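You operate a simulated robot arm through the tools that you are given. There is no shell and no other tool. Be economical: measure what you need, move in short steps, check, and stop when the job is done.

Carry out the task below with a simulated robot arm. There is one attempt and no reset: what you move stays moved.

TASK
Put the white pot on top of the grey parcel.
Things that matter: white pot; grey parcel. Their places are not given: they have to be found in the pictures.

It is judged by the outcome, as a careful person would: the job done as asked, and still so three seconds after it is handed in. It fails if anything else is knocked over, pushed out of place, dropped, spilled or broken.

THE ROBOT
A 7-joint arm with a two-finger parallel gripper, fixed in place. Base frame: the origin is at the foot of the arm, x ahead of it, y to its left, z up; the work surface is at about z = 0.8. Lengths are in m, angles in rad, forces in N, time in s.
With the tool pointing down near the work surface it reaches from about 0.3 to 0.7 m from the base axis. Its first joint turns from -1.152 to 1.152 rad. Payload 1.57 kg.
Tool frame: the origin (TCP) lies between the finger pads and is the grasp point; the fingertips stand 0.03 m ahead of it; z points along the fingers, y is the line along which they close. The gripper opens to 0.11 m. The fingers are 0.024 m wide and 0.012 m thick; the gripper's body (0.048 by 0.112 m) begins 0.078 m behind the TCP.
Orientation is told as [roll, pitch, yaw] about the base's x, y, z axes, in that order, counted from this pose: with the fingers straight down and closing along the base's y, the tool's x points along the base's -x, its y along +y and its z along -z.

THE INTERFACE
- The arm moves only by the tool servo_tool. Its argument "plan" is text: rows parted by semicolons, each of 7 numbers parted by spaces: the turn, a rotation vector about the tool's x, y, z in rad, then the shift along the tool's x, y, z in m, then the finger opening in m, from 0 to 0.11. In form: ax ay az tx ty tz jaw; .... A call has 1 to 8 rows; each row shifts and turns the commanded pose from where the row before left it, along the tool's axes as they then stand. A row lasts 0.2 s, in which the tool goes at most 0.05 m and 0.15 rad; a call with a longer step from one row to the next is refused whole, and so is a gripper value outside its range. A pose out of reach is approached as far as the arm can. The call stops where the force on the tool passes 40 N (or 10 N more than at its start, if that is more) or the arm is blocked; 0.2 s more then pass. The fingers move at their own pace (about 0.108 m/s each) and stop on an object; they squeeze with about 38 N. The grip force told is the motor's: it shows also when the fingers shut on nothing. Time passes only in rows, and 0.2 s behind the last, so rows that do not move let the fingers close. It gives the time, the measured TCP pose, the force on the tool (base axes), the opening and the grip force at its end, in the units of the frame above (readings bear some noise), and new pictures: "show" is both (left out), scene, wrist or none.
- Cameras (640 x 400 px; columns grow to the right, rows downward): "scene" is fixed at [0.1493, -0.3836, 1.3984]; the picture's right is [0.89, -0.46, 0.00], its down [-0.29, -0.55, -0.78] and it looks along [0.36, 0.69, -0.62] (base axes); focal length 295 px, centre (320, 200). "wrist" rides on the gripper at [-0.036, 0, -0.08] in the tool frame; the picture's right is [0.00, -1.00, 0.00], its down [0.97, 0.00, -0.24] and it looks along [0.24, 0.00, 0.97] (tool axes); focal length 218 px, centre (320, 200).
- measure_at(camera, pixels): for up to 12 pixels [column, row] of the newest picture of that camera ("zoom" is the newest enlarged one), the place [x, y, z] in the base frame of the surface seen there, good to about 0.002 m. No time passes.
- inspect(camera, box): a new picture of the part [left, top, right, bottom] of that camera's present view, enlarged. No time passes.
- hand_in(): hands the job in; it is judged then, once.

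Work in short steps. Measure before you move; look again where a grasp or a placing could have gone wrong, and mend it. You have 60 turns and 100 pictures in all, the two below and enlarged ones among them. Open the gripper and draw the arm clear of the work before you hand the job in, unless the task says otherwise; then end with one line.

The tools are called after "Request:" as name(argument=value, ...) on one line, values as JSON. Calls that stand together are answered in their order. servo_tool: Moves the arm, as the interface text tells. Its arguments: {"type":"object","properties":{"plan":{"type":"string"},"show":{"type":"string","enum":["both","scene","wrist","none"]}},"required":["plan"]} The other tools are called the same way: measure_at (camera, pixels) gives the place of the surface under pixels of a picture; inspect (camera, box) takes an enlarged picture of a part of a camera's view; hand_in () hands the job in.

At the start:

```text
t: 0.0
ee_pos: [0.4092, 0.0877, 1.1241]
orientation: [-0.002, 0.0, 0.0]
contact_force: [0.0, 0.6, 0.3]
finger_gap: 0.1098
grasp_force: 0.1
```

scene: 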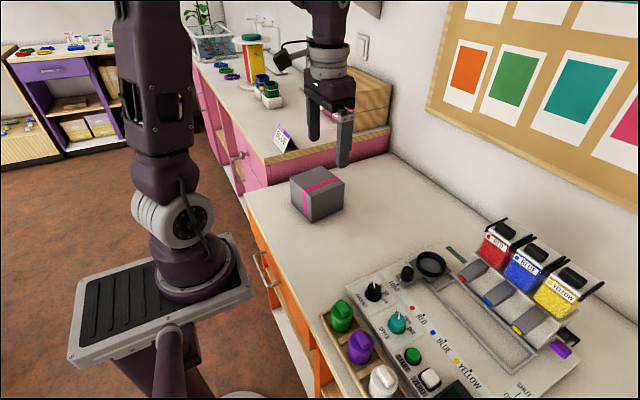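
wrist: 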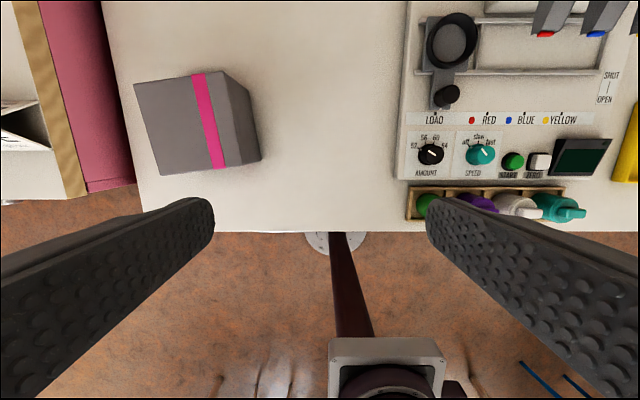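

The grey parcel is at scene (318,193), and the white pot seems to be in the rack near (383,380). I'll enlarge both and measure them.

Request:
inspect(camera="scene", box=[300, 280, 460, 400])

Request:
inspect(camera="wrist", box=[390, 130, 630, 250])

Request:
measure_at(camera="scene", pixels=[[318, 182], [293, 180], [318, 168], [343, 182], [311, 198], [310, 220], [293, 203], [383, 372], [383, 385], [340, 305], [359, 338], [230, 240]])

Request:
measure_at(camera="wrist", pixels=[[425, 205], [480, 203], [515, 205], [533, 210], [565, 207], [412, 190], [562, 190], [412, 218], [500, 192], [135, 88], [150, 173], [222, 72]])

```text
3.33 times, centred on (380, 340) of scene
```

zoom: 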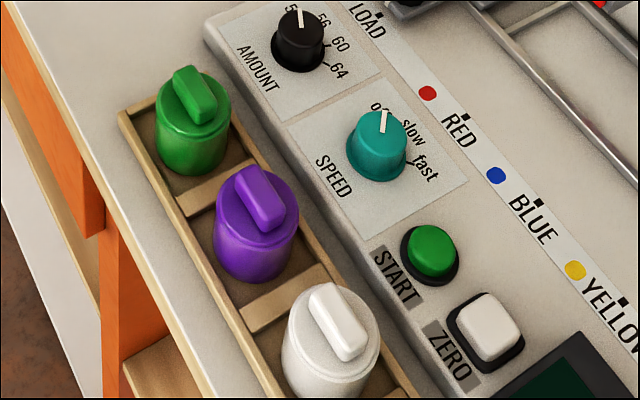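

```text
2.67 times, centred on (510, 190) of wrist
```

zoom: 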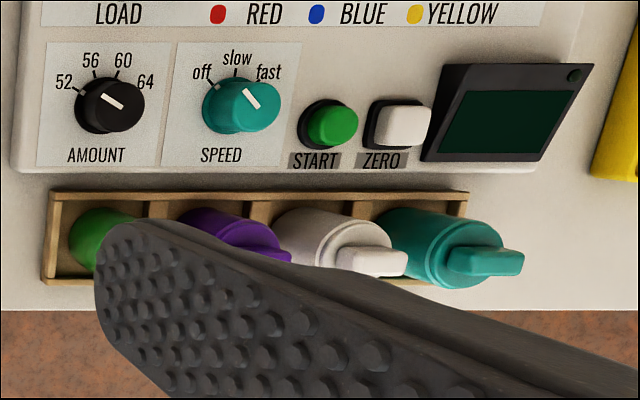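

```text
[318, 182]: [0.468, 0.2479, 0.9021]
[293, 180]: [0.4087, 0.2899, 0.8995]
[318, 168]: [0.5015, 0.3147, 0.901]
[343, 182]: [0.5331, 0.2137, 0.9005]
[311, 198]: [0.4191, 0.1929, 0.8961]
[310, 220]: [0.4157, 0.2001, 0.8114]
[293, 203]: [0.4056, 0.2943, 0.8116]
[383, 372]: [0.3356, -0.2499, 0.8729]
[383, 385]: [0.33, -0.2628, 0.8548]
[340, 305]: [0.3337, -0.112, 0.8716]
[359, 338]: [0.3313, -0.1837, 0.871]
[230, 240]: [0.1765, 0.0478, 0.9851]
```

```text
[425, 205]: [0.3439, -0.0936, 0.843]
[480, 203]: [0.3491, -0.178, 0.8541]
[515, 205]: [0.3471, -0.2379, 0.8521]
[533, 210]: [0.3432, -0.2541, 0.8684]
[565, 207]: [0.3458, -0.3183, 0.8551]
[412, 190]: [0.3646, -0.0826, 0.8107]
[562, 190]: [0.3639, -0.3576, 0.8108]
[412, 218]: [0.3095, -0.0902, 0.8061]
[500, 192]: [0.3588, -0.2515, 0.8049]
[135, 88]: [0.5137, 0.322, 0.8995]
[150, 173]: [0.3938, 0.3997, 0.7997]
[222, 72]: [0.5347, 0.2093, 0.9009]
```

The pot sits near (0.342, -0.25) with its top at about 0.873. The parcel top is about 0.115 m square, centred near (0.468, 0.253) at z 0.901. I'll move above the pot, staying high.

Request:
servo_tool(plan="0 0 0 0.0084 -0.042 0 0.11; 0 0 0 0.0084 -0.042 0 0.11; 0 0 0 0.0084 -0.042 0 0.11; 0 0 0 0.0084 -0.042 0 0.11; 0 0 0 0.0084 -0.042 0 0.11; 0 0 0 0.0084 -0.042 0 0.11; 0 0 0 0.0084 -0.042 0 0.11; 0 0 0 0.0084 -0.042 0 0.11", show="none")

Request:
servo_tool(plan="0 0 0.14 0 0 0 0.11; 0 0 0.14 0 0 0 0.11; 0 0 0.14 0 0 0 0.11; 0 0 0.14 0 0 0 0.11; 0 0 0.14 0 0 0 0.11; 0 0 0.14 0 0 0 0.11; 0 0 0.14 0 0 0 0.11; 0 0 0.14 0 0 0 0.11", show="none")

Request:
servo_tool(plan="0 0 0.14 0 0 0 0.11; 0 0 0.14 0 0 0 0.11; 0 0 0.14 0 0 0 0.11; 0 0 0.031 0 0 0 0.11; 0 0 0 0 0 0 0.11")

```text
t: 1.8
ee_pos: [0.3424, -0.2476, 1.1246]
orientation: [-0.001, 0.0, 0.0]
contact_force: [0.3, 0.4, -0.4]
finger_gap: 0.1099
grasp_force: 0.0
```

```text
t: 3.6
ee_pos: [0.3412, -0.2472, 1.123]
orientation: [0.002, 0.001, -1.123]
contact_force: [0.1, 0.3, 0.7]
finger_gap: 0.11
grasp_force: 0.1
```

```text
t: 4.8
ee_pos: [0.3419, -0.2484, 1.124]
orientation: [0.0, 0.0, -1.574]
contact_force: [-0.3, 0.8, 0.1]
finger_gap: 0.1098
grasp_force: 0.0
```

scene: 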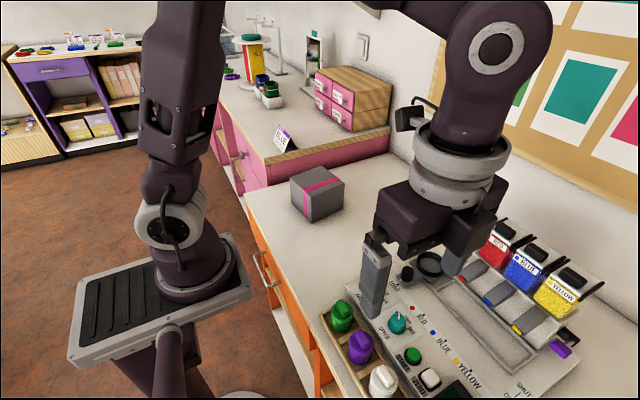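
wrist: 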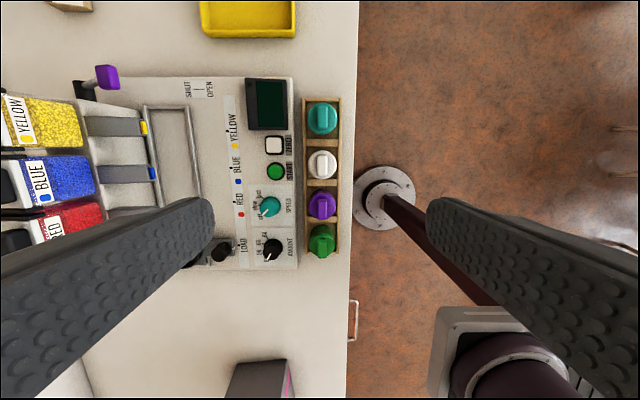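

The white pot is at wrist (323,163). I'll enlarge and measure its edges, the rack and the console.

Request:
inspect(camera="wrist", box=[260, 95, 360, 195])

Request:
inspect(camera="wrist", box=[240, 100, 368, 180])

```text
4.00 times, centred on (310, 145) of wrist
```

zoom: 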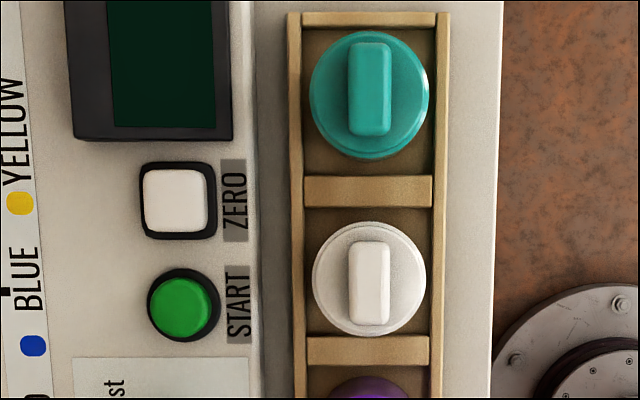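

```text
5.00 times, centred on (304, 140) of wrist
```

zoom: 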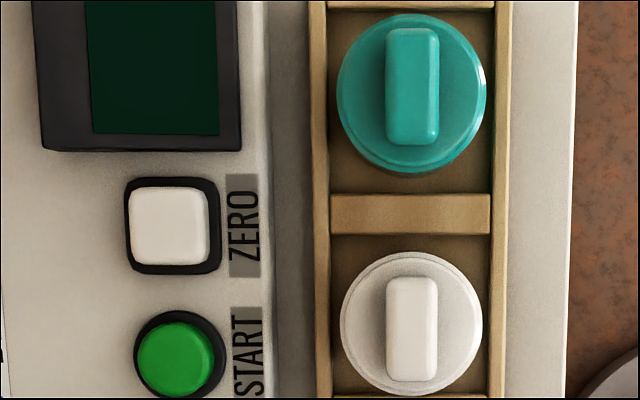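

Request:
measure_at(camera="zoom", pixels=[[346, 325], [476, 325], [411, 257], [410, 393], [412, 330], [322, 330], [498, 330], [285, 330], [255, 330], [172, 225], [215, 100], [370, 330]])

```text
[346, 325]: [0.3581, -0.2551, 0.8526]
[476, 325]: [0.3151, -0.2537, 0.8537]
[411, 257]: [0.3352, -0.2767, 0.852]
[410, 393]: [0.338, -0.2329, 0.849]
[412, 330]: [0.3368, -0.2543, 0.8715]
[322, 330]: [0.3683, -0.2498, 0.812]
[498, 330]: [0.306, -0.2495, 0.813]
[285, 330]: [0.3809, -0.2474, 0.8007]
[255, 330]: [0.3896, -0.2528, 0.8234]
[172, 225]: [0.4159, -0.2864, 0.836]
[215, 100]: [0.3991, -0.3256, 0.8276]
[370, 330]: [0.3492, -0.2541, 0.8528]
```

The pot centre is (0.3365, -0.2545), about 0.047 m across, with its shoulder at z 0.853. The rack walls reach 0.812, and the console edge is at x≈0.388, z 0.823. I'll align, narrow the jaw to 0.068 and come partway down.

Request:
servo_tool(plan="0 0 0 -0.0061 -0.0055 0 0.068; 0 0 0 0 0 0.045 0.068; 0 0 0 0 0 0.045 0.068; 0 0 0 0 0 0.045 0.068; 0 0 0 0 0 0.045 0.068; 0 0 0 0 0 0 0.068")

```text
t: 6.2
ee_pos: [0.3331, -0.2523, 0.9421]
orientation: [-0.001, 0.002, -1.571]
contact_force: [-0.6, -0.7, 0.0]
finger_gap: 0.068
grasp_force: 0.0
```

scene: 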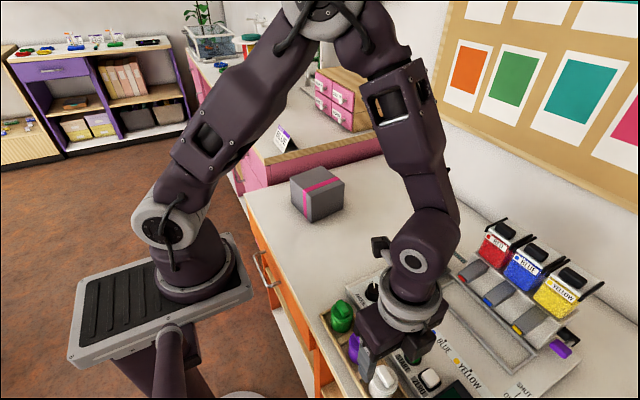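
wrist: 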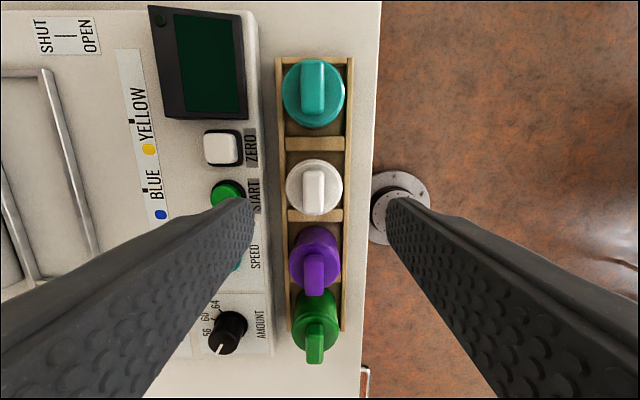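

The jaw straddles the pot in x. I'll re-measure the pot at this closer range before the final descent.

Request:
measure_at(camera="wrist", pixels=[[288, 187], [340, 187], [314, 161], [314, 213], [295, 187], [264, 187], [281, 187], [348, 187], [298, 165], [330, 165]])

Request:
servo_tool(plan="0 0 0 0 0 0 0.068", show="none")

```text
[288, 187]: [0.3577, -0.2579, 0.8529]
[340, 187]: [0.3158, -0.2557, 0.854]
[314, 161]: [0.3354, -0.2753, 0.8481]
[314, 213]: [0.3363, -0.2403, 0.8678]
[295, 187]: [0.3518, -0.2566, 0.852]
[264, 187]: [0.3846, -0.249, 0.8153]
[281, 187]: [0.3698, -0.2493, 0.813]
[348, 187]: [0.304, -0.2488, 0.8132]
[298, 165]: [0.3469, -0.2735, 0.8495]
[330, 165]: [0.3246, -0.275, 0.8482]
```

```text
t: 6.6
ee_pos: [0.3342, -0.2525, 0.9425]
orientation: [0.001, 0.001, -1.571]
contact_force: [-0.3, 0.8, 0.4]
finger_gap: 0.0679
grasp_force: 0.2
```

The pot centre is confirmed at (0.3367, -0.2545). I'll correct by about 2 mm and go down to TCP z 0.849.

Request:
servo_tool(plan="0 0 0 -0.002 0.0025 0 0.064; 0 0 0 0 0 0.03 0.064; 0 0 0 0 0 0.03 0.064; 0 0 0 0 0 0.02 0.064; 0 0 0 0 0 0.0135 0.064; 0 0 0 0 0 0 0.064")

```text
t: 8.0
ee_pos: [0.3389, -0.2587, 0.8469]
orientation: [-0.002, 0.001, -1.571]
contact_force: [0.5, 0.1, -0.1]
finger_gap: 0.064
grasp_force: 0.0
```

scene: 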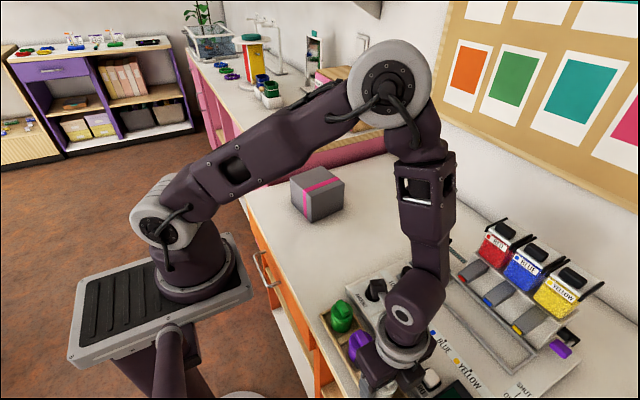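
wrist: 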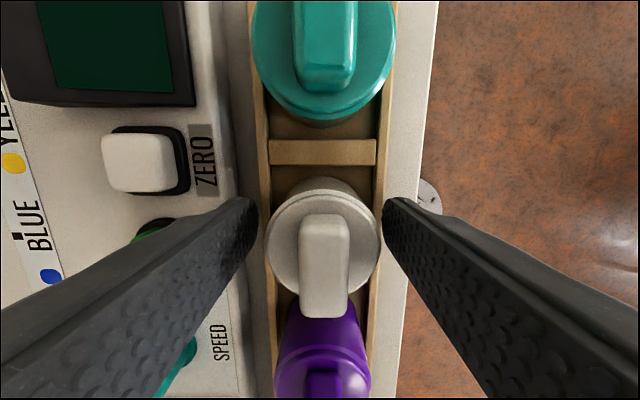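

The fingers straddle the pot. The reading is about 4 mm off in y, so I'll check it with a small correction before closing.

Request:
servo_tool(plan="0 0 0 0.003 -0.0015 0 0.064; 0 0 0 0 0 0 0.064", show="wrist")

```text
t: 8.6
ee_pos: [0.3375, -0.2542, 0.8495]
orientation: [0.0, 0.0, -1.57]
contact_force: [-0.2, -0.4, 0.5]
finger_gap: 0.0641
grasp_force: 0.1
```

wrist: 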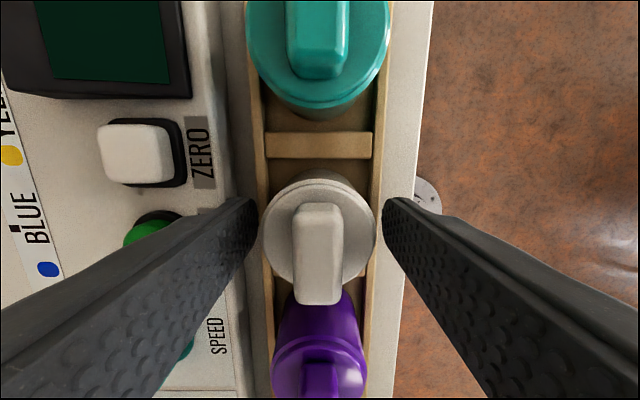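

The TCP is now centred on the pot, so I'll close and lift a little.

Request:
servo_tool(plan="0 0 0 0 0 0 0.03; 0 0 0 0 0 0 0.03; 0 0 0 0 0 0 0.03; 0 0 0 0 0 -0.015 0.03; 0 0 0 0 0 -0.025 0.03; 0 0 0 0 0 0 0.03")

```text
t: 10.0
ee_pos: [0.3362, -0.2533, 0.8901]
orientation: [-0.001, 0.001, -1.57]
contact_force: [-0.1, -0.6, 0.9]
finger_gap: 0.03
grasp_force: 0.0
```

scene: 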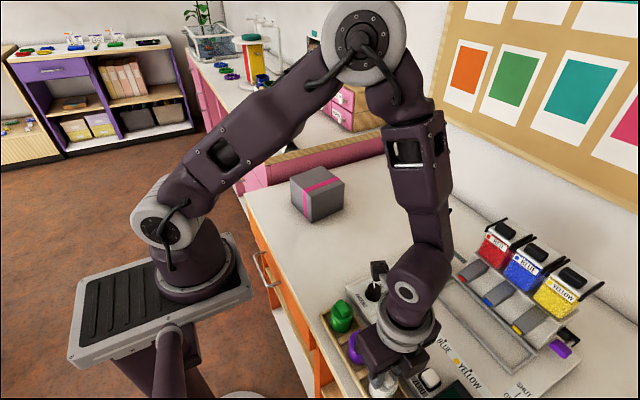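
wrist: 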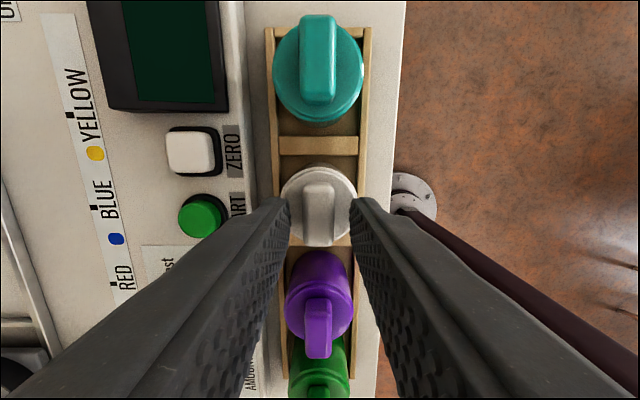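

The gap reads 0.030 with no grip force, so the fingers slid off and the pot stayed in the rack. I'll check whether it shifted.

Request:
inspect(camera="wrist", box=[256, 140, 384, 270])

Request:
measure_at(camera="wrist", pixels=[[284, 195], [354, 195], [319, 170], [319, 185], [319, 215], [300, 180], [340, 180], [325, 262], [318, 40]])

```text
3.08 times, centred on (320, 205) of wrist
```

zoom: 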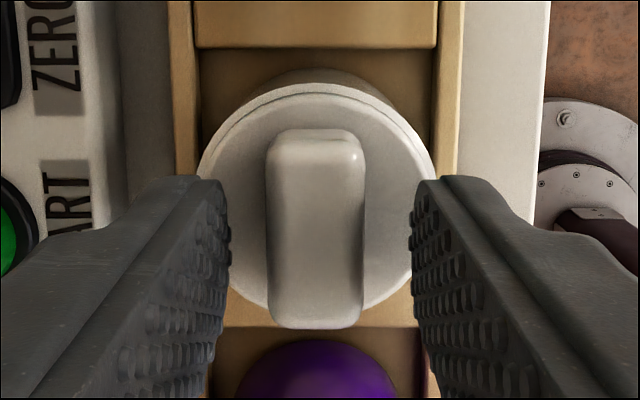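

```text
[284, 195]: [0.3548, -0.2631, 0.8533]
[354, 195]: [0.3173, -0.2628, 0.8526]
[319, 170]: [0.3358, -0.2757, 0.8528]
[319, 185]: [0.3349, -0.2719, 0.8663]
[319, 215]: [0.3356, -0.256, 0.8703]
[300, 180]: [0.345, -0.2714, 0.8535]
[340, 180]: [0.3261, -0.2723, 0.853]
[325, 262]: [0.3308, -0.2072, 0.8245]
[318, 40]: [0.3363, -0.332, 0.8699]
```

The pot is upright and hasn't moved. I'll open, go back down slightly deeper, close fully and read the grip without lifting.

Request:
servo_tool(plan="0 0 0 0 0 0 0.064; 0 0 0 0 0 0 0.064; 0 0 0 -0.001 0.0005 0.02 0.064; 0 0 0 0 0 0.022 0.064; 0 0 0 0 0 0 0.064; 0 0 0 0 0 0 0.064", show="none")

Request:
servo_tool(plan="0 0 0 0 0 0 0; 0 0 0 0 0 0 0; 0 0 0 0 0 0 0")

```text
t: 11.4
ee_pos: [0.3373, -0.2549, 0.8483]
orientation: [-0.001, 0.001, -1.568]
contact_force: [0.0, 0.0, -1.0]
finger_gap: 0.064
grasp_force: 0.1
```

```text
t: 12.2
ee_pos: [0.3374, -0.2554, 0.8475]
orientation: [0.0, 0.001, -1.57]
contact_force: [-0.6, -0.6, -0.3]
finger_gap: 0.0447
grasp_force: 37.9
```

scene: 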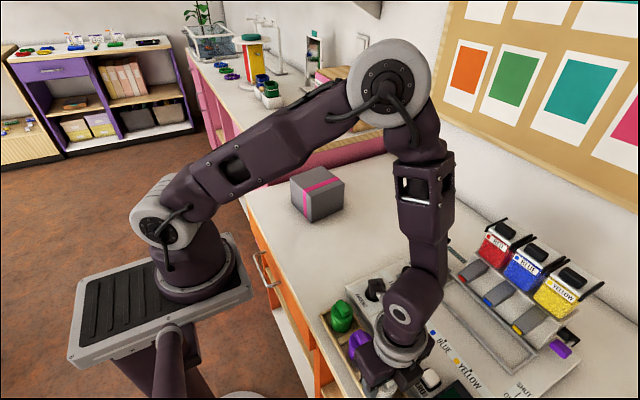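
wrist: 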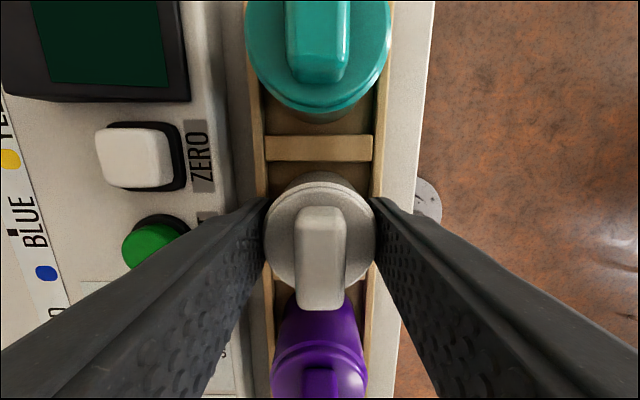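

It now grips at 0.0447 with 38 N. I'll lift slowly by 10 mm and check the force.

Request:
servo_tool(plan="0 0 0 0 0 -0.003 0; 0 0 0 0 0 -0.003 0; 0 0 0 0 0 -0.004 0; 0 0 0 0 0 0 0", show="wrist")

```text
t: 13.2
ee_pos: [0.3374, -0.2543, 0.8569]
orientation: [0.001, 0.001, -1.569]
contact_force: [0.3, -0.4, -1.1]
finger_gap: 0.0448
grasp_force: 38.6
```

wrist: 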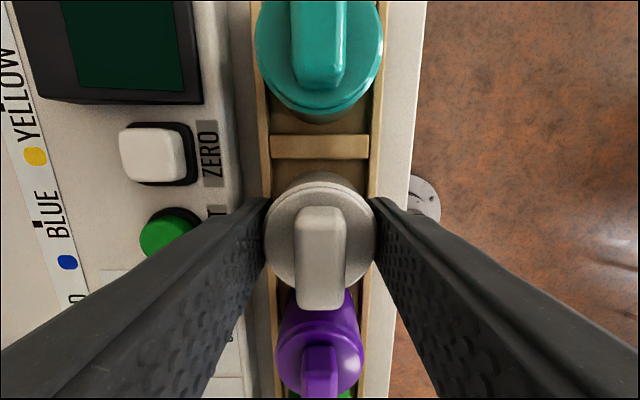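

The pot keeps its place in the wrist image while the rack recedes, so it is coming up. I'll keep lifting with the jaw at 0.

Request:
servo_tool(plan="0 0 0 0 0 -0.01 0; 0 0 0 0 0 -0.015 0; 0 0 0 0 0 -0.02 0; 0 0 0 0 0 -0.025 0; 0 0 0 0 0 -0.03 0; 0 0 0 0 0 -0.03 0; 0 0 0 0 0 -0.02 0; 0 0 0 0 0 0 0")

```text
t: 15.0
ee_pos: [0.3379, -0.2538, 1.009]
orientation: [0.001, 0.0, -1.571]
contact_force: [0.5, -0.3, -0.9]
finger_gap: 0.0449
grasp_force: 38.2
```

scene: 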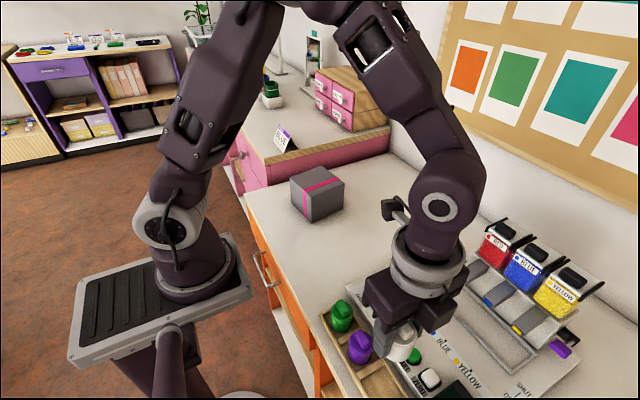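
wrist: 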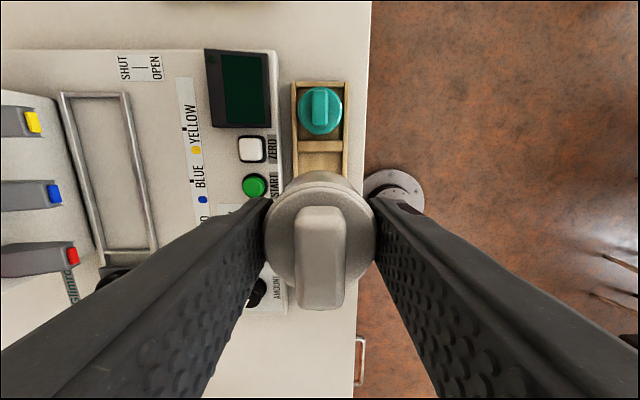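

The pot is held firmly. I'll raise a bit more and carry it toward the parcel at (0.471, 0.251).

Request:
servo_tool(plan="0 0 0 0.01 0.003 -0.025 0; 0 0 0 0.03 0.008 0 0; 0 0 0 0.04 0.0105 0 0; 0 0 0 0.042 0.011 0 0; 0 0 0 0.042 0.011 0 0; 0 0 0 0.042 0.011 0 0; 0 0 0 0.042 0.011 0 0; 0 0 0 0.042 0.011 0 0", show="none")

Request:
servo_tool(plan="0 0 0 0.042 0.011 0 0; 0 0 0 0.042 0.011 0 0; 0 0 0 0.042 0.011 0 0; 0 0 0 0.04 0.0105 0 0; 0 0 0 0.03 0.008 0 0; 0 0 0 0.019 0.005 0 0; 0 0 0 0 0 0 0")

```text
t: 16.8
ee_pos: [0.4158, 0.0339, 1.0308]
orientation: [0.0, -0.001, -1.573]
contact_force: [0.2, -0.2, -1.1]
finger_gap: 0.0447
grasp_force: 38.5
```

```text
t: 18.4
ee_pos: [0.4713, 0.2521, 1.0334]
orientation: [0.001, -0.001, -1.571]
contact_force: [-0.5, 1.0, -0.1]
finger_gap: 0.045
grasp_force: 38.0
```

scene: 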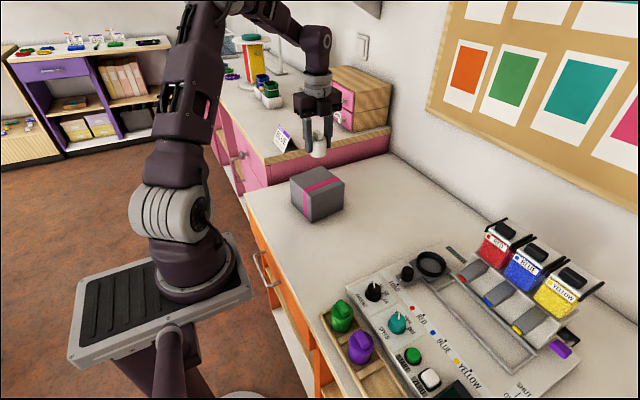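
wrist: 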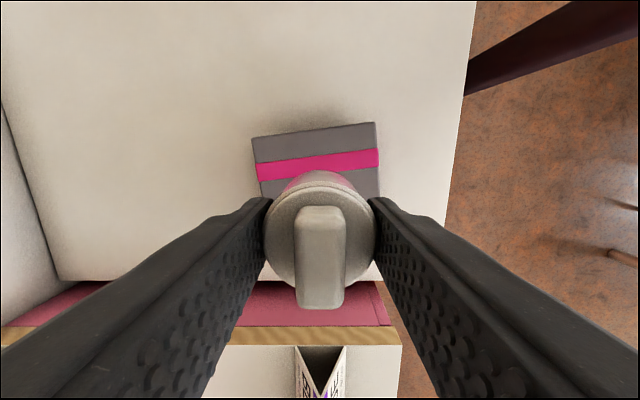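

The pot is above the parcel. I'll measure the parcel's top corners and the pot's bottom.

Request:
inspect(camera="scene", box=[280, 120, 360, 225])

Request:
measure_at(camera="scene", pixels=[[292, 179], [311, 196], [342, 180], [322, 168], [318, 155], [318, 153], [318, 150], [318, 145]])

Request:
measure_at(camera="wrist", pixels=[[254, 140], [373, 125], [379, 194], [262, 194]])

```text
3.81 times, centred on (320, 172) of scene
```

zoom: 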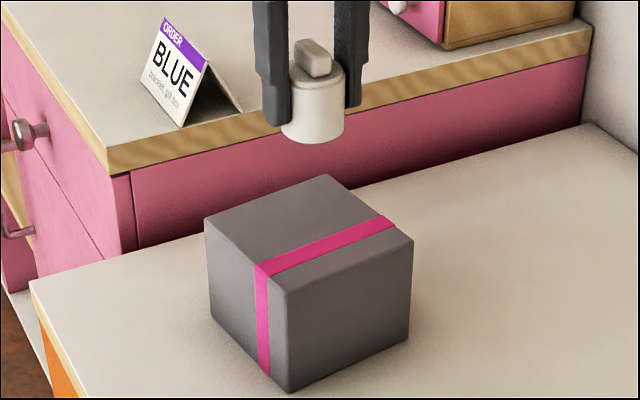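

```text
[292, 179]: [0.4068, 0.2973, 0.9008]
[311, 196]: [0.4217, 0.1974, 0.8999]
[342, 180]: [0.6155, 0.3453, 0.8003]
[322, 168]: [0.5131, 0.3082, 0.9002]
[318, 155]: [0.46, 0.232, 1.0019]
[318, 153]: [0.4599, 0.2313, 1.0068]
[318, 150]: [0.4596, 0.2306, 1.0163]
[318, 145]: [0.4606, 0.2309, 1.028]
```

```text
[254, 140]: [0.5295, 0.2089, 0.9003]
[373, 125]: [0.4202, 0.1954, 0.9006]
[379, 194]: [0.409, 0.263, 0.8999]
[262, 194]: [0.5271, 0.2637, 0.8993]
```

The parcel top centre is about (0.469, 0.256), and the pot bottom is at z≈0.993, roughly 0.04 below the TCP. I'll descend most of the way and then look.

Request:
servo_tool(plan="0 0 0 0.003 -0.002 0.02 0; 0 0 0 0 0 0.03 0; 0 0 0 0 0 0.02 0; 0 0 0 0 0 0.01 0; 0 0 0 0 0 0 0", show="none")

Request:
inspect(camera="scene", box=[280, 120, 360, 225])

```text
t: 19.6
ee_pos: [0.4683, 0.2532, 0.9522]
orientation: [-0.001, -0.001, -1.572]
contact_force: [-0.2, -0.3, -1.1]
finger_gap: 0.0451
grasp_force: 38.1
```

```text
3.81 times, centred on (320, 172) of scene
```

zoom: 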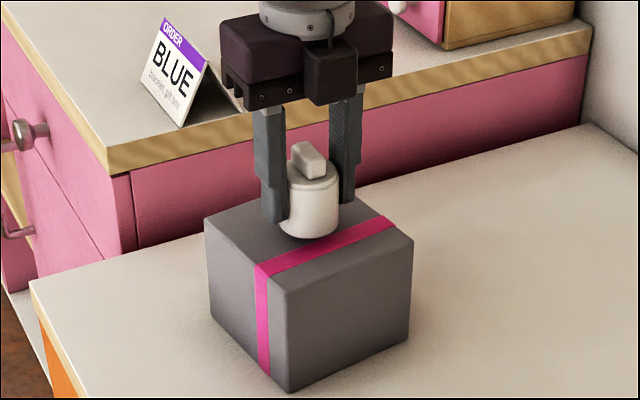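

Just a few millimetres above the parcel. I'll go down in 2 mm steps and watch the force.

Request:
servo_tool(plan="0 0 0 0 0 0.002 0; 0 0 0 0 0 0.002 0; 0 0 0 0 0 0.002 0; 0 0 0 0 0 0 0", show="none")

Request:
inspect(camera="scene", box=[280, 120, 360, 225])

```text
t: 20.6
ee_pos: [0.4679, 0.2525, 0.947]
orientation: [-0.003, 0.0, -1.57]
contact_force: [-1.2, -0.7, -2.4]
finger_gap: 0.0451
grasp_force: 38.0
```

```text
3.81 times, centred on (320, 172) of scene
```

zoom: 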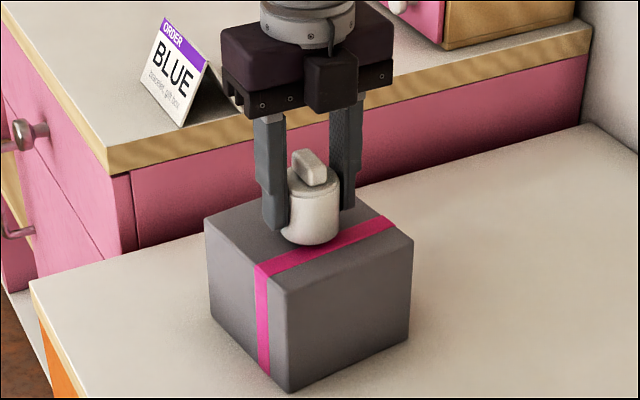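

Request:
servo_tool(plan="0 0 0 0 0 0.0015 0; 0 0 0 0 0 0 0", show="none")

Request:
servo_tool(plan="0 0 0 0 0 0.001 0; 0 0 0 0 0 0 0", show="none")

```text
t: 21.2
ee_pos: [0.4679, 0.253, 0.9455]
orientation: [0.002, 0.0, -1.571]
contact_force: [-0.8, 1.3, -1.4]
finger_gap: 0.0448
grasp_force: 38.4
```

```text
t: 21.8
ee_pos: [0.4674, 0.2529, 0.9445]
orientation: [-0.001, 0.0, -1.571]
contact_force: [0.0, 0.0, -1.0]
finger_gap: 0.0448
grasp_force: 38.1
```

No contact yet, so I'll continue in small steps.

Request:
servo_tool(plan="0 0 0 0 0 0.0015 0; 0 0 0 0 0 0 0", show="none")

Request:
servo_tool(plan="0 0 0 0 0 0.001 0; 0 0 0 0 0 0 0", show="none")

Request:
inspect(camera="scene", box=[300, 150, 340, 190])

```text
t: 22.4
ee_pos: [0.4674, 0.2526, 0.9439]
orientation: [0.002, 0.0, -1.57]
contact_force: [0.6, 0.3, -0.7]
finger_gap: 0.045
grasp_force: 38.4
```

```text
t: 23.0
ee_pos: [0.4672, 0.2529, 0.9426]
orientation: [-0.001, 0.001, -1.57]
contact_force: [-1.7, -1.1, 4.9]
finger_gap: 0.0449
grasp_force: 38.2
```

```text
10.00 times, centred on (320, 170) of scene
```

zoom: 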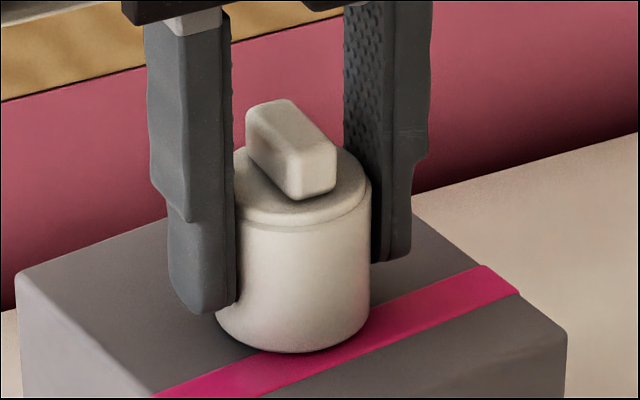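

Force jumped to +4.9 N, so the pot is resting on the parcel. I'll release it, opening gradually.

Request:
servo_tool(plan="0 0 0 0 0 0 0.05; 0 0 0 0 0 0 0.065; 0 0 0 0 0 0 0.08; 0 0 0 0 0 0 0.08")

```text
t: 24.0
ee_pos: [0.4684, 0.2528, 0.9425]
orientation: [0.0, 0.0, -1.569]
contact_force: [0.1, 0.0, 0.1]
finger_gap: 0.08
grasp_force: 0.0
```

scene: 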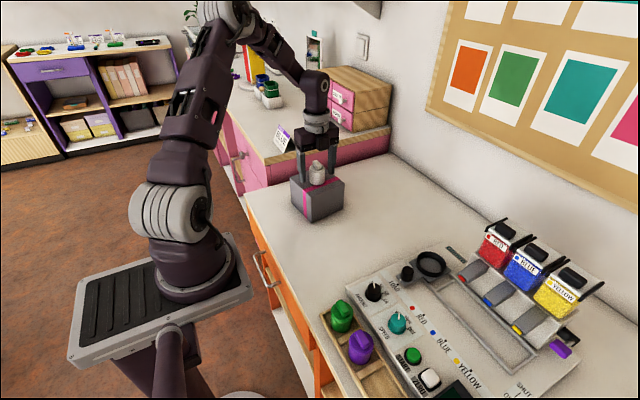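
wrist: 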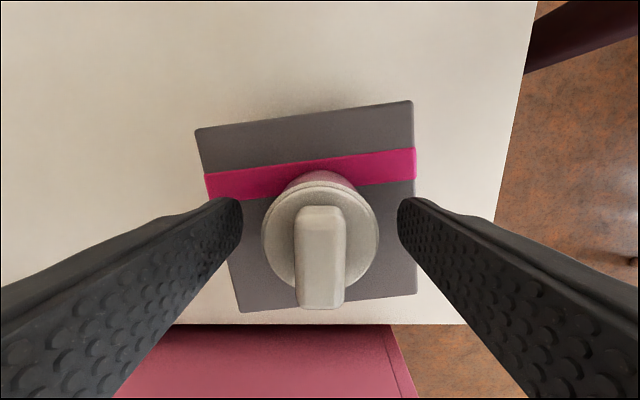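

The pot stands free on the parcel. I'll withdraw straight up and then back.

Request:
servo_tool(plan="0 0 0 0 0 -0.02 0.08; 0 0 0 0 0 -0.04 0.08; 0 0 0 0 0 -0.04 0.08; 0 0 0 0 0 -0.04 0.08; 0 0 0 -0.04 0 -0.02 0.08; 0 0 0 -0.045 0 0 0.08; 0 0 0 -0.045 0 0 0.08; 0 0 0 0 0 0 0.08")

Request:
inspect(camera="scene", box=[270, 130, 370, 230])

```text
t: 25.8
ee_pos: [0.4679, 0.1221, 1.1046]
orientation: [-0.001, 0.0, -1.57]
contact_force: [-0.2, 0.6, 1.3]
finger_gap: 0.08
grasp_force: 0.1
```

scene: 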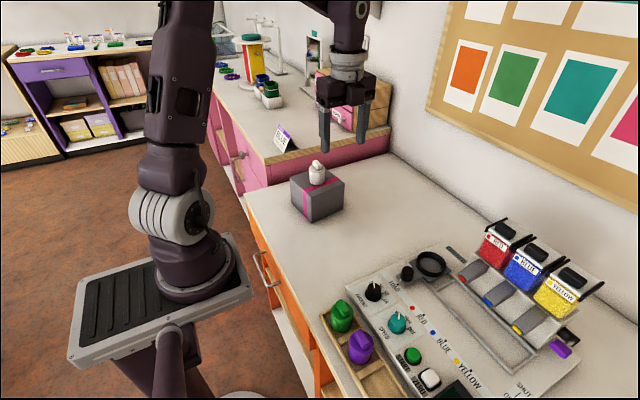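
wrist: 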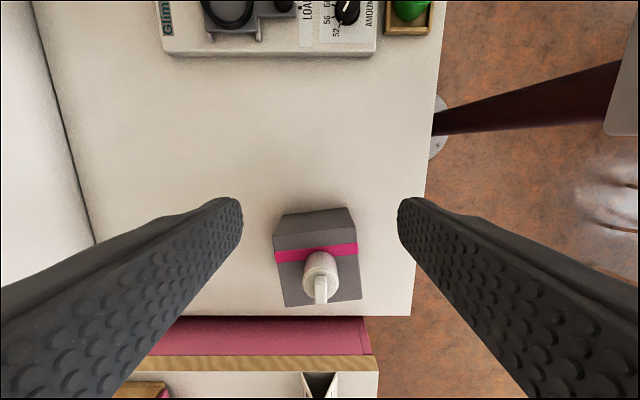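

```text
4.00 times, centred on (320, 180) of scene
```

zoom: 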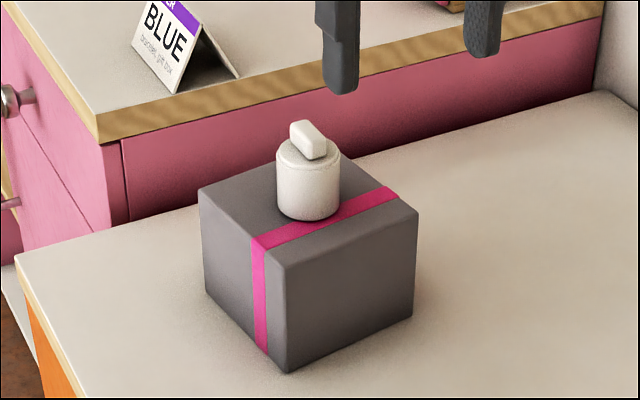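

The pot stands upright near the middle of the parcel, and the arm is clear with the gripper open. I'm handing in.

Request:
hand_in()

```text
The job is handed in.
```

The white pot is standing upright near the middle of the grey parcel's top, the arm is clear with the gripper open, and the last pictures show nothing else disturbed.
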